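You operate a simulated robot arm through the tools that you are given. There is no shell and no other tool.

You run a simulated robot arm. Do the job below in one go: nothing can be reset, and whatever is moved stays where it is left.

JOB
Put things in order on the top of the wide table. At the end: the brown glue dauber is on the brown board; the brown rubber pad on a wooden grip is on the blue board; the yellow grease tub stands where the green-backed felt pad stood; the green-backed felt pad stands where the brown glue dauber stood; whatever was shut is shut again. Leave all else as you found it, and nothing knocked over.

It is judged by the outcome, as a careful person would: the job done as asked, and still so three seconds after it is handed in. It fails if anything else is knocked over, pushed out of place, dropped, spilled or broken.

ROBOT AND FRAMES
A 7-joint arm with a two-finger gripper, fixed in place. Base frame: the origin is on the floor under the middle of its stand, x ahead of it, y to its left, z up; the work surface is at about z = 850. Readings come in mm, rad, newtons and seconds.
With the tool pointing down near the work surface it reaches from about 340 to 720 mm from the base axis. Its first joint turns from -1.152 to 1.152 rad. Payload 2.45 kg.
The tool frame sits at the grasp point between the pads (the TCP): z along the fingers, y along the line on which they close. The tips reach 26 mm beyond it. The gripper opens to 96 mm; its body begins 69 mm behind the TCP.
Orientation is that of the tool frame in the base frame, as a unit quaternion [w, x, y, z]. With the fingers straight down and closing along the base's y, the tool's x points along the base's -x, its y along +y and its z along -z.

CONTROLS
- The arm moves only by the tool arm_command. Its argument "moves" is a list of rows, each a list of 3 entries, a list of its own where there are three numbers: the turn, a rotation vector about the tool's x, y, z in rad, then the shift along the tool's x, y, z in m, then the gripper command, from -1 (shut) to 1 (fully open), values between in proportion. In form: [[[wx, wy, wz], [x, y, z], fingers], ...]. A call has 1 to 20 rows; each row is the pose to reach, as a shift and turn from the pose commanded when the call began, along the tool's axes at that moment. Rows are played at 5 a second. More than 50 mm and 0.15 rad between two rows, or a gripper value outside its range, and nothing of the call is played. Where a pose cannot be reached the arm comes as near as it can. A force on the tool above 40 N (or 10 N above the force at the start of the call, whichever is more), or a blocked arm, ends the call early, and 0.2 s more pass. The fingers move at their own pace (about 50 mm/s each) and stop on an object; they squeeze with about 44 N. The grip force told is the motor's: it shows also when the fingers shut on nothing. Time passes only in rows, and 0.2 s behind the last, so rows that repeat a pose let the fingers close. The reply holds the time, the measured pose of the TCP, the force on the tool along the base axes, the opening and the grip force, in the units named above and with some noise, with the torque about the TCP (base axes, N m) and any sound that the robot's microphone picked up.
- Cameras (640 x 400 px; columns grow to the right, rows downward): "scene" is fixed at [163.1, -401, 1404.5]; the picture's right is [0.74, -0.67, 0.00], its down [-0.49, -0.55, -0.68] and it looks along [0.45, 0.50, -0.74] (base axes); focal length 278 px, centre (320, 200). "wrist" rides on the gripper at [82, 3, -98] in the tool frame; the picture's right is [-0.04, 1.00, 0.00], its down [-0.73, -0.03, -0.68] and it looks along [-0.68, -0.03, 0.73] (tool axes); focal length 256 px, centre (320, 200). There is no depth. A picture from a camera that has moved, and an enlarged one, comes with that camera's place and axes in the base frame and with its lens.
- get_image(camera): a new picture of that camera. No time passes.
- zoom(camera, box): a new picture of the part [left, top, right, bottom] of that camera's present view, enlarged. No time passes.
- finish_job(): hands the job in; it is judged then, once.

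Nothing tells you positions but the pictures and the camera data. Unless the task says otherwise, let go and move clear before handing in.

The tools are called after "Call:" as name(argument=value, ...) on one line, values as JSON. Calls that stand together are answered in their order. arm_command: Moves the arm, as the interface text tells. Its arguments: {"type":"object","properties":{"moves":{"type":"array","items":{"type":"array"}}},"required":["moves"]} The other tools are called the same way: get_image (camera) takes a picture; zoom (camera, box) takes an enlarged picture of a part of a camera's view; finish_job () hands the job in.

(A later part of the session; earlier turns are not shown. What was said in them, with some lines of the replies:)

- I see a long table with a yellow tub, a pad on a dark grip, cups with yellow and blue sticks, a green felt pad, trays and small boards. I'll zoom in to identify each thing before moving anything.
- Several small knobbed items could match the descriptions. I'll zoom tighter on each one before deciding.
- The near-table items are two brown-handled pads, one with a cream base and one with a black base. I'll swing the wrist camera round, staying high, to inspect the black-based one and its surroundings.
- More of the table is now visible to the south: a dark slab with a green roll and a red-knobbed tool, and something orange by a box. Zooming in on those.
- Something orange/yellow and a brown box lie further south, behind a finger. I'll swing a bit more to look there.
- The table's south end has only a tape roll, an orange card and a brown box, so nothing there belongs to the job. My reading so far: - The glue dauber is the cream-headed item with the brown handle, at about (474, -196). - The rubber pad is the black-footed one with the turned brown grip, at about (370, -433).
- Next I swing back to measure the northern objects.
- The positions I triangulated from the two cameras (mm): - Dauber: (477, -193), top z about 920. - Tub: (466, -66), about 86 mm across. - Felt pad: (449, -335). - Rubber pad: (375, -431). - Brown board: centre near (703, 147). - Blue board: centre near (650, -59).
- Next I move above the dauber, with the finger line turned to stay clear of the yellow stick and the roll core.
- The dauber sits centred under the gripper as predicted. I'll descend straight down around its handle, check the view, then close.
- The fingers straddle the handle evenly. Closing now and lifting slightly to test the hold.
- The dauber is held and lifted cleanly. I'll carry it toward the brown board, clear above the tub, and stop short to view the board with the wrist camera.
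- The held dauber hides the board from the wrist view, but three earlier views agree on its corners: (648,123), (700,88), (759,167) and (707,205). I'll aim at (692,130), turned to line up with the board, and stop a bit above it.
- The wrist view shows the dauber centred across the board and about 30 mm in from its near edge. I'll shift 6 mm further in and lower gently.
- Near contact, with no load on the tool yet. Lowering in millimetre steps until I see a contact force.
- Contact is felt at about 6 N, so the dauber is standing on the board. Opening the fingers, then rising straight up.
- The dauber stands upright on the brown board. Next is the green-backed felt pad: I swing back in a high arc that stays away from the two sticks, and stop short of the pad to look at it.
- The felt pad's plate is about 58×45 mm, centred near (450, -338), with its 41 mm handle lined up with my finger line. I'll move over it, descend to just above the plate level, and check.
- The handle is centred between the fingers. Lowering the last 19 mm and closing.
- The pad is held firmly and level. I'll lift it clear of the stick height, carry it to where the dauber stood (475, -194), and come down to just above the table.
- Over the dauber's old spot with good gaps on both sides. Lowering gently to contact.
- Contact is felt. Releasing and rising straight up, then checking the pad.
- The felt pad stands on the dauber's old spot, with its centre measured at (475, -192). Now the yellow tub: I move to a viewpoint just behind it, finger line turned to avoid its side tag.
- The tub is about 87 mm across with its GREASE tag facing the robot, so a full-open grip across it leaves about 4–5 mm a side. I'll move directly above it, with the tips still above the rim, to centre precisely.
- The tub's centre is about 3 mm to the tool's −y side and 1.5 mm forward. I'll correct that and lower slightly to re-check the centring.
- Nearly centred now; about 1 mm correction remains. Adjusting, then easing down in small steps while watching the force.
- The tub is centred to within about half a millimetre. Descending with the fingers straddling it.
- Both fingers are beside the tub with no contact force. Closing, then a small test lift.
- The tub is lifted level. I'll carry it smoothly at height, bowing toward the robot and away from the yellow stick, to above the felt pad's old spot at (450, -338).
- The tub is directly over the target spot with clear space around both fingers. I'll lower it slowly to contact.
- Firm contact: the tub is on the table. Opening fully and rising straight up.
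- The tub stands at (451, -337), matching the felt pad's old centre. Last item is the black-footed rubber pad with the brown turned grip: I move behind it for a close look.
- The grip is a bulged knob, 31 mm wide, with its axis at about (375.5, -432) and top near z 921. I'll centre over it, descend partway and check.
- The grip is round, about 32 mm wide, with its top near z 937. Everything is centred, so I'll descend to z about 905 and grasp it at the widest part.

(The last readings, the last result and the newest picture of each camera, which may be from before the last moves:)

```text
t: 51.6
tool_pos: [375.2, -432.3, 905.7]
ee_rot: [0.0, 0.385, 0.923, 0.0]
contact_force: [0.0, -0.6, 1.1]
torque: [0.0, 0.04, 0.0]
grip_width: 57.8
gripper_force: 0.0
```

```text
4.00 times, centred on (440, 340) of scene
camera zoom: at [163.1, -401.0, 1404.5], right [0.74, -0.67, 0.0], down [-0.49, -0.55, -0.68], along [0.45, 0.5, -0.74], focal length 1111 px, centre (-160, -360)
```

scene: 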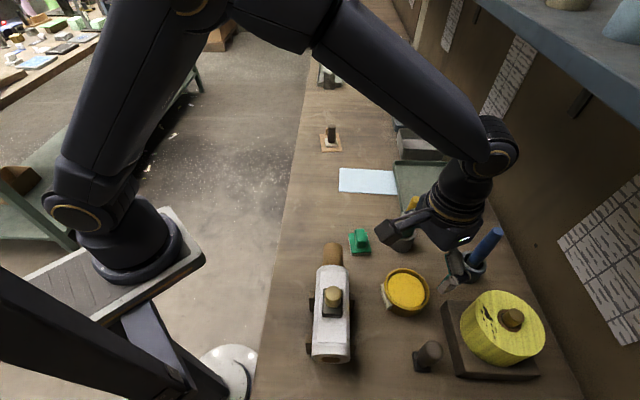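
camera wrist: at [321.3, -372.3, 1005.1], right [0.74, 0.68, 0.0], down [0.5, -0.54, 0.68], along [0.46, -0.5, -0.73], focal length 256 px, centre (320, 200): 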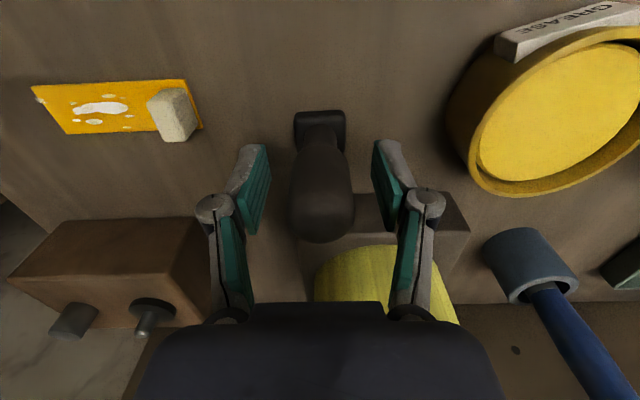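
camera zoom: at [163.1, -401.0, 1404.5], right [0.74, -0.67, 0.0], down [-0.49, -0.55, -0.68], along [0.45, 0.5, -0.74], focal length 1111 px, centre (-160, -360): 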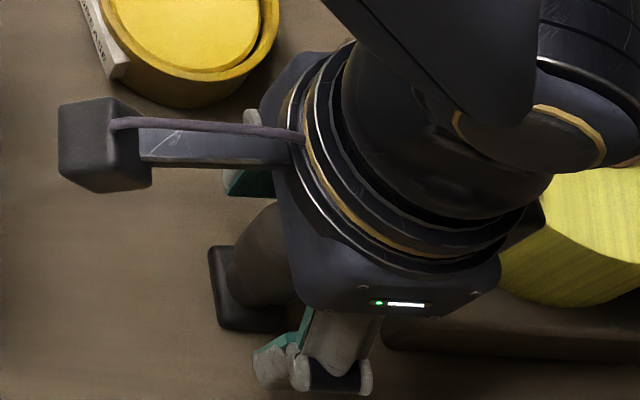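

Grip is centred between the pads. Closing and lifting.

Call:
arm_command(moves=[[[0, 0, 0], [0, 0, 0], -0.2], [[0, 0, 0], [0, 0, 0], -1], [[0, 0, 0], [0, 0, 0], -1], [[0, 0, 0], [0, 0, 0], -1], [[0, 0, 0], [0, 0, 0], -1]])

Call:
arm_command(moves=[[[0, 0, 0], [0, 0, -0.01], -1], [[0, 0, 0], [0, 0, -0.03], -1], [[0, 0, 0], [0, 0, -0.07], -1], [[0, 0, 0], [0, 0, -0.115], -1], [[0, 0, 0], [0, 0, -0.155], -1], [[0, 0, 0], [0, 0, -0.155], -1]])

Call:
get_image(camera="wrist")

Call:
get_image(camera="scene")

```text
t: 52.8
tool_pos: [375.5, -433.0, 906.2]
ee_rot: [0.0, 0.385, 0.923, 0.0]
contact_force: [0.3, 0.6, 0.2]
torque: [0.02, 0.05, -0.03]
grip_width: 28.4
gripper_force: 44.2
```

```text
t: 54.2
tool_pos: [375.8, -433.4, 1060.7]
ee_rot: [0.0, 0.384, 0.923, 0.001]
contact_force: [-0.5, -0.1, -1.4]
torque: [-0.05, -0.01, -0.01]
grip_width: 28.5
gripper_force: 44.6
```

```text
taken
camera wrist: at [320.9, -373.7, 1160.2], right [0.74, 0.68, 0.0], down [0.5, -0.54, 0.68], along [0.46, -0.5, -0.73], focal length 256 px, centre (320, 200)
```

wrist: 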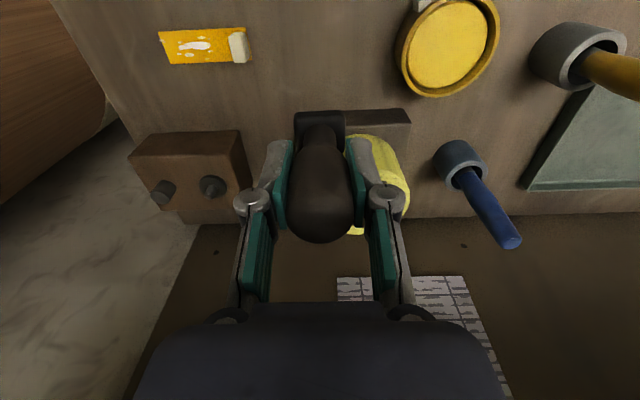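

```text
taken
```

scene: 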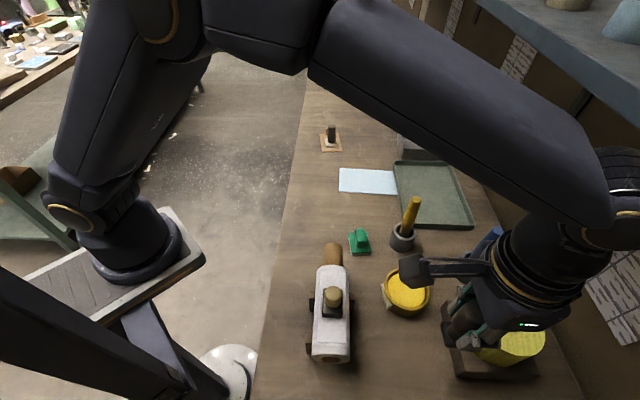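

The rubber pad is held upright. I'll carry it at height around the robot side, clear of both sticks and the weight on the roll, to above the blue board.

Call:
arm_command(moves=[[[0, 0, 0], [0.0247, 0.033, 0], -1], [[0, 0, 0], [0.0495, 0.0659, 0], -1], [[0, 0, 0], [0.0742, 0.0989, 0], -1], [[0, 0, 0], [0.0989, 0.1318, 0], -1], [[0, 0, 0], [0.1115, 0.1689, 0.005], -1], [[0, 0, 0], [0.124, 0.2059, 0.01], -1], [[0, 0, 0], [0.1366, 0.243, 0.015], -1], [[0, 0, 0], [0.1492, 0.28, 0.02], -1], [[0, 0, 0], [0.1366, 0.316, 0.032], -1], [[0, 0, 0], [0.1241, 0.352, 0.044], -1], [[0, 0, 0], [0.1115, 0.3879, 0.056], -1], [[0, 0, 0], [0.099, 0.4239, 0.068], -1], [[0, 0, 0], [0.0864, 0.4599, 0.08], -1], [[0, 0, 0], [0.0864, 0.4599, 0.08], -1]])

Call:
get_image(camera="wrist")

Call:
get_image(camera="scene")

```text
t: 57.2
tool_pos: [639.3, -44.6, 981.1]
ee_rot: [0.0, 0.384, 0.923, 0.0]
contact_force: [-0.6, 0.3, -0.7]
torque: [-0.01, 0.01, 0.02]
grip_width: 28.4
gripper_force: 43.3
```

```text
taken
camera wrist: at [584.6, 16.0, 1079.4], right [0.74, 0.68, 0.0], down [0.5, -0.54, 0.68], along [0.46, -0.5, -0.73], focal length 256 px, centre (320, 200)
```

wrist: 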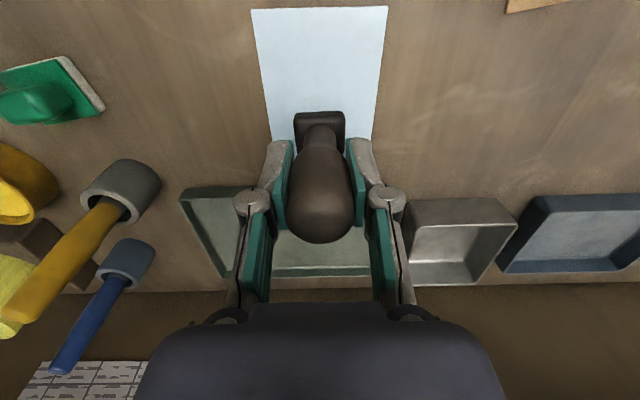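

```text
taken
```

scene: 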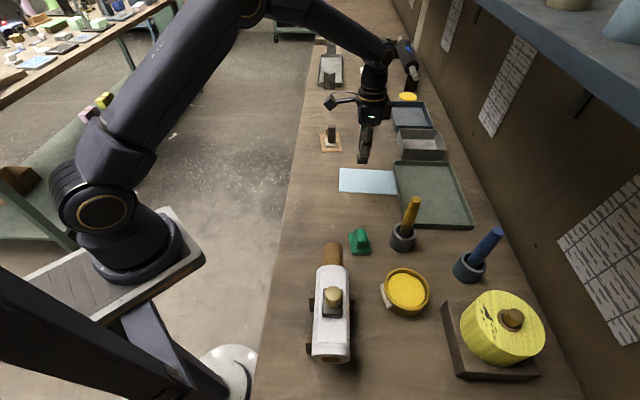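

Centred across the blue board and about 58 mm in from its near edge. Lowering toward contact.

Call:
arm_command(moves=[[[0, 0, 0], [0, 0, 0.025], -1], [[0, 0, 0], [0, 0, 0.05], -1], [[0, 0, 0], [0, 0, 0.064], -1], [[0, 0, 0], [0, 0, 0.068], -1], [[0, 0, 0], [0, 0, 0.068], -1]])

Call:
arm_command(moves=[[[0, 0, 0], [0, 0, 0.001], -1], [[0, 0, 0], [0, 0, 0.002], -1], [[0, 0, 0], [0, 0, 0.002], -1]])

Call:
zoom(camera="scene", box=[330, 130, 410, 200])

```text
t: 58.4
tool_pos: [640.2, -44.7, 910.9]
ee_rot: [0.0, 0.385, 0.923, 0.0]
contact_force: [0.7, -0.2, -0.3]
torque: [-0.04, 0.02, -0.01]
grip_width: 28.4
gripper_force: 44.0
```

```text
t: 59.2
tool_pos: [640.5, -45.9, 911.0]
ee_rot: [0.0, 0.385, 0.923, 0.0]
contact_force: [-0.1, 0.1, -0.9]
torque: [0.0, 0.03, -0.03]
grip_width: 28.6
gripper_force: 43.9
```

```text
5.71 times, centred on (370, 165) of scene
camera zoom: at [163.1, -401.0, 1404.5], right [0.74, -0.67, 0.0], down [-0.49, -0.55, -0.68], along [0.45, 0.5, -0.74], focal length 1588 px, centre (34, 400)
```

zoom: 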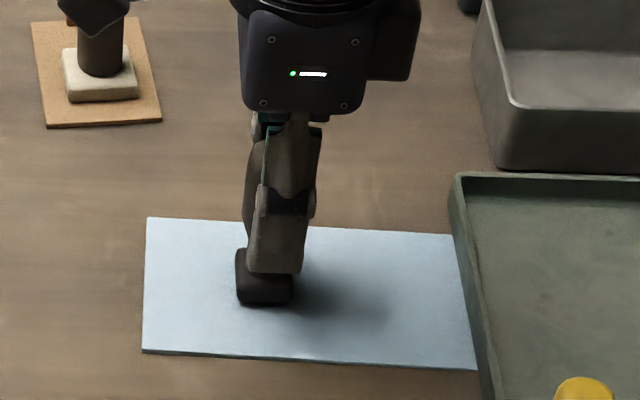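

Call:
arm_command(moves=[[[0, 0, 0], [0, 0, 0.001], -1], [[0, 0, 0], [0, 0, 0.002], -1], [[0, 0, 0], [0, 0, 0.002], -1]])

```text
t: 60.0
tool_pos: [641.1, -46.5, 909.9]
ee_rot: [-0.001, 0.385, 0.923, 0.0]
contact_force: [0.0, 0.2, -0.8]
torque: [0.01, -0.03, 0.01]
grip_width: 28.7
gripper_force: 43.6
```

Still no load, so I continue in 1 mm steps.

Call:
arm_command(moves=[[[0, 0, 0], [0, 0, 0.001], -1], [[0, 0, 0], [0, 0, 0.0015], -1], [[0, 0, 0], [0, 0, 0.0015], -1]])

```text
t: 60.8
tool_pos: [640.7, -45.8, 908.3]
ee_rot: [0.001, 0.385, 0.923, 0.001]
contact_force: [-1.9, 1.7, 12.0]
torque: [0.23, 0.28, 0.02]
grip_width: 28.5
gripper_force: 44.3
```

Contact at 12 N. Releasing and rising straight up.

Call:
arm_command(moves=[[[0, 0, 0], [0, 0, -0.0007], -1], [[0, 0, 0], [0, 0, -0.0007], -0.2], [[0, 0, 0], [0, 0, -0.0007], 0.2], [[0, 0, 0], [0, 0, -0.0007], 0.2], [[0, 0, 0], [0, 0, -0.0007], 0.2]])

Call:
arm_command(moves=[[[0, 0, 0], [0, 0, -0.015], 0.2], [[0, 0, 0], [0, 0, -0.04], 0.2], [[0, 0, 0], [0, 0, -0.08], 0.2], [[0, 0, 0], [0, 0, -0.12], 0.2], [[0, 0, 0], [0, 0, -0.12], 0.2]])

Call:
get_image(camera="wrist")

Call:
get_image(camera="scene")

Call:
zoom(camera="scene", box=[330, 130, 410, 200])

```text
t: 62.0
tool_pos: [641.3, -46.4, 907.7]
ee_rot: [0.0, 0.385, 0.923, -0.001]
contact_force: [-0.6, 0.7, 0.8]
torque: [-0.01, -0.01, -0.02]
grip_width: 57.4
gripper_force: 0.0
```

```text
t: 63.2
tool_pos: [641.6, -46.0, 1027.4]
ee_rot: [0.001, 0.384, 0.923, 0.0]
contact_force: [0.2, 0.7, 0.1]
torque: [-0.04, 0.03, -0.02]
grip_width: 57.6
gripper_force: 0.1
```

```text
taken
camera wrist: at [586.8, 14.2, 1127.2], right [0.74, 0.68, 0.0], down [0.5, -0.54, 0.68], along [0.46, -0.5, -0.73], focal length 256 px, centre (320, 200)
```

wrist: 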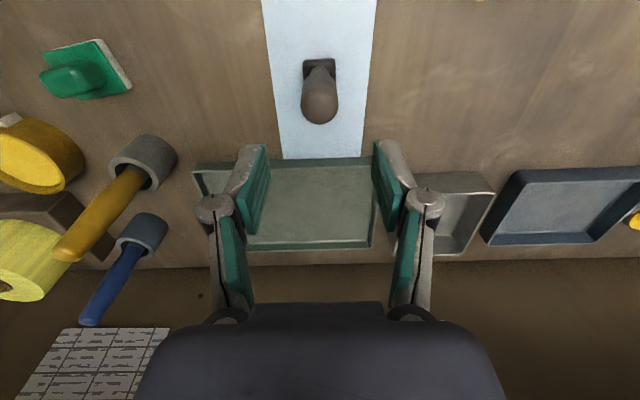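

```text
taken
```

scene: 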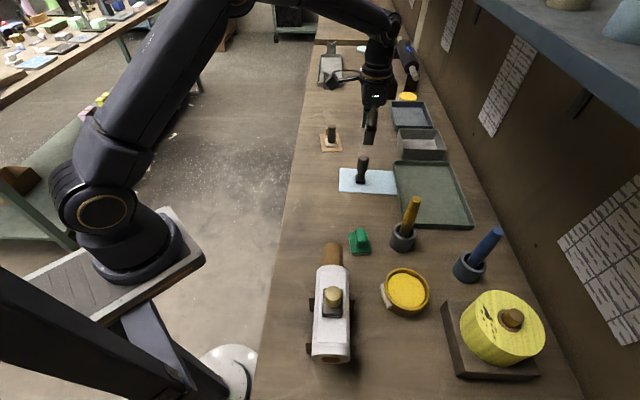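

```text
5.71 times, centred on (370, 165) of scene
camera zoom: at [163.1, -401.0, 1404.5], right [0.74, -0.67, 0.0], down [-0.49, -0.55, -0.68], along [0.45, 0.5, -0.74], focal length 1588 px, centre (34, 400)
```

zoom: 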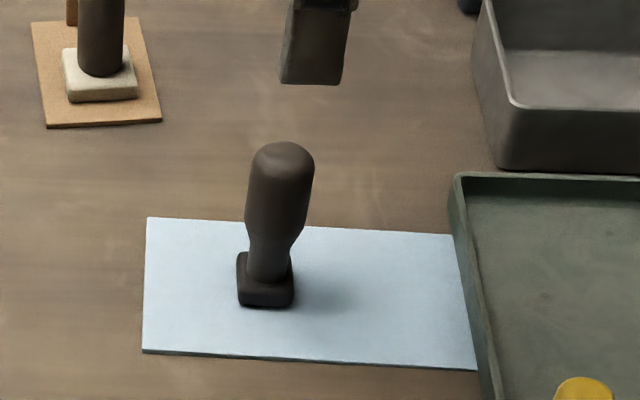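

All four moves are done. I'll do a close check of both boards, the pad and tub spots, and the untouched items before retreating.

Call:
zoom(camera="wrist", box=[270, 30, 380, 150])

Call:
zoom(camera="scene", box=[315, 115, 345, 155])

Call:
zoom(camera="scene", box=[290, 215, 560, 390])

Call:
zoom(camera="scene", box=[300, 30, 460, 130])

```text
3.33 times, centred on (325, 90) of wrist
camera zoom: at [586.8, 14.2, 1127.2], right [0.74, 0.68, 0.0], down [0.5, -0.54, 0.68], along [0.46, -0.5, -0.73], focal length 853 px, centre (303, 567)
```

zoom: 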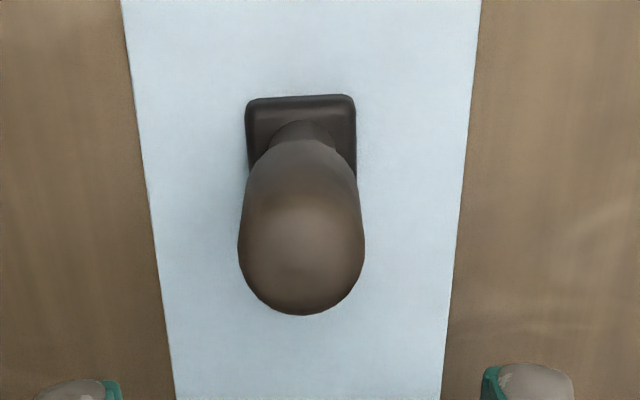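

```text
10.00 times, centred on (330, 135) of scene
camera zoom: at [163.1, -401.0, 1404.5], right [0.74, -0.67, 0.0], down [-0.49, -0.55, -0.68], along [0.45, 0.5, -0.74], focal length 2779 px, centre (220, 850)
```

zoom: 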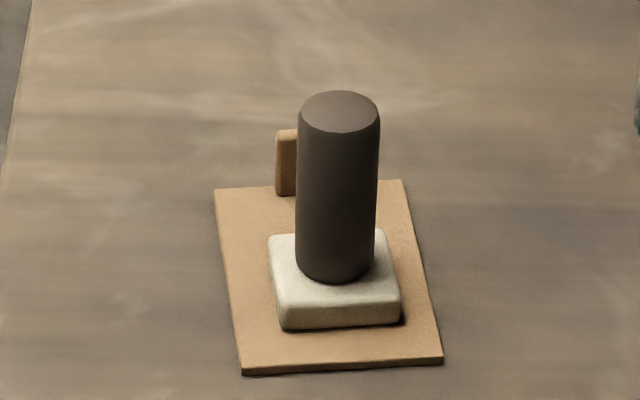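

```text
2.29 times, centred on (425, 302) of scene
camera zoom: at [163.1, -401.0, 1404.5], right [0.74, -0.67, 0.0], down [-0.49, -0.55, -0.68], along [0.45, 0.5, -0.74], focal length 635 px, centre (80, -34)
```

zoom: 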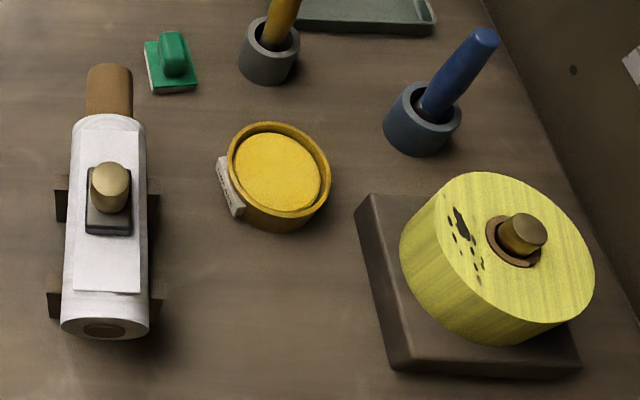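

```text
4.00 times, centred on (380, 80) of scene
camera zoom: at [163.1, -401.0, 1404.5], right [0.74, -0.67, 0.0], down [-0.49, -0.55, -0.68], along [0.45, 0.5, -0.74], focal length 1111 px, centre (80, 680)
```

zoom: 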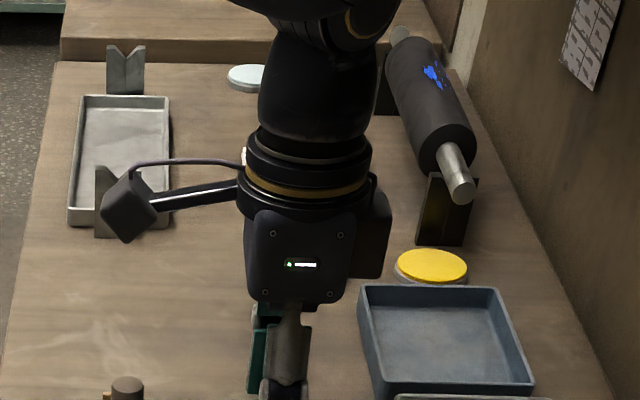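

Everything checks out:
- The dauber is upright on the brown board, and the rubber pad is upright on the blue board.
- The felt pad is on the dauber's spot, and the tub is on the felt pad's spot.
- Nothing else has moved, and nothing needed opening.

I'll withdraw the arm to a clear, high pose and take a last look.

Call:
arm_command(moves=[[[0, 0, 0], [0.02, -0.015, -0.03], 0.2], [[0, 0, 0], [0.05, -0.04, -0.05], 0.2], [[0, 0, 0], [0.08, -0.065, -0.07], 0.2], [[0, 0, 0], [0.11, -0.09, -0.08], 0.2], [[0, 0, 0], [0.14, -0.115, -0.09], 0.2], [[0, 0, 0], [0.14, -0.115, -0.09], 0.2]])

Call:
get_image(camera="scene")

Call:
get_image(camera="wrist")

```text
t: 64.6
tool_pos: [459.3, -28.4, 1117.8]
ee_rot: [0.0, 0.384, 0.923, 0.001]
contact_force: [-0.4, -0.4, 0.7]
torque: [0.0, 0.03, -0.01]
grip_width: 57.6
gripper_force: 0.0
```

```text
taken
```

scene: 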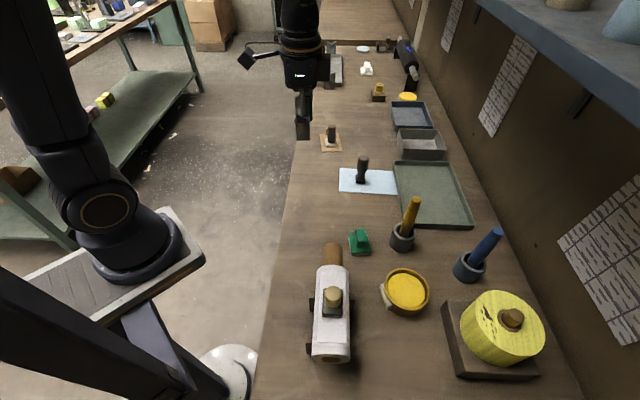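

```text
taken
camera wrist: at [405.4, 32.2, 1216.1], right [0.74, 0.68, 0.0], down [0.5, -0.54, 0.68], along [0.46, -0.5, -0.73], focal length 256 px, centre (320, 200)
```

wrist: 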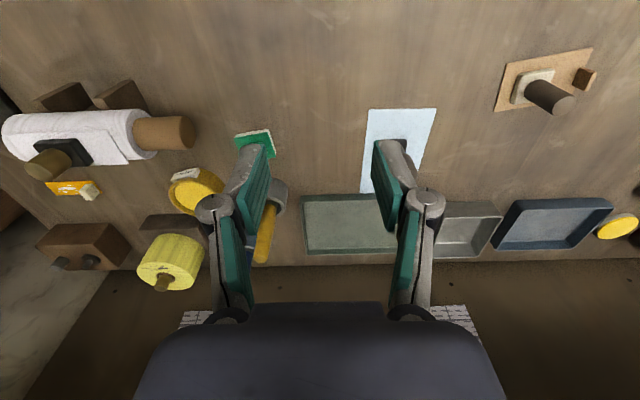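

The final pictures show all four items upright in their places and the rest of the table as I found it. The arm is empty and clear, so I'm handing the job in.

Call:
finish_job()

```text
The job is handed in.
```

The job is handed in: all four items are standing where you asked, and the arm is empty and clear of the table.

| Item | Where it is now |
|---|---|
| Brown glue dauber | Upright on the brown board |
| Brown rubber pad on a wooden grip | Upright on the blue board |
| Green-backed felt pad | On the dauber's old spot, within a few millimetres |
| Yellow grease tub | On the felt pad's old spot, within a few millimetres, and level |

- **Identification:** two items had brown handles, so I had to choose. I took the one with the cream head as the glue dauber, and the one with the dark foot and turned handle as the rubber pad. Nothing on the table labels them, so this is my reading of the pictures.
- **Anything shut:** I saw nothing that needed opening, so there was nothing to shut again.
- **Everything else:** the last pictures show the other items where I found them, with nothing knocked over.
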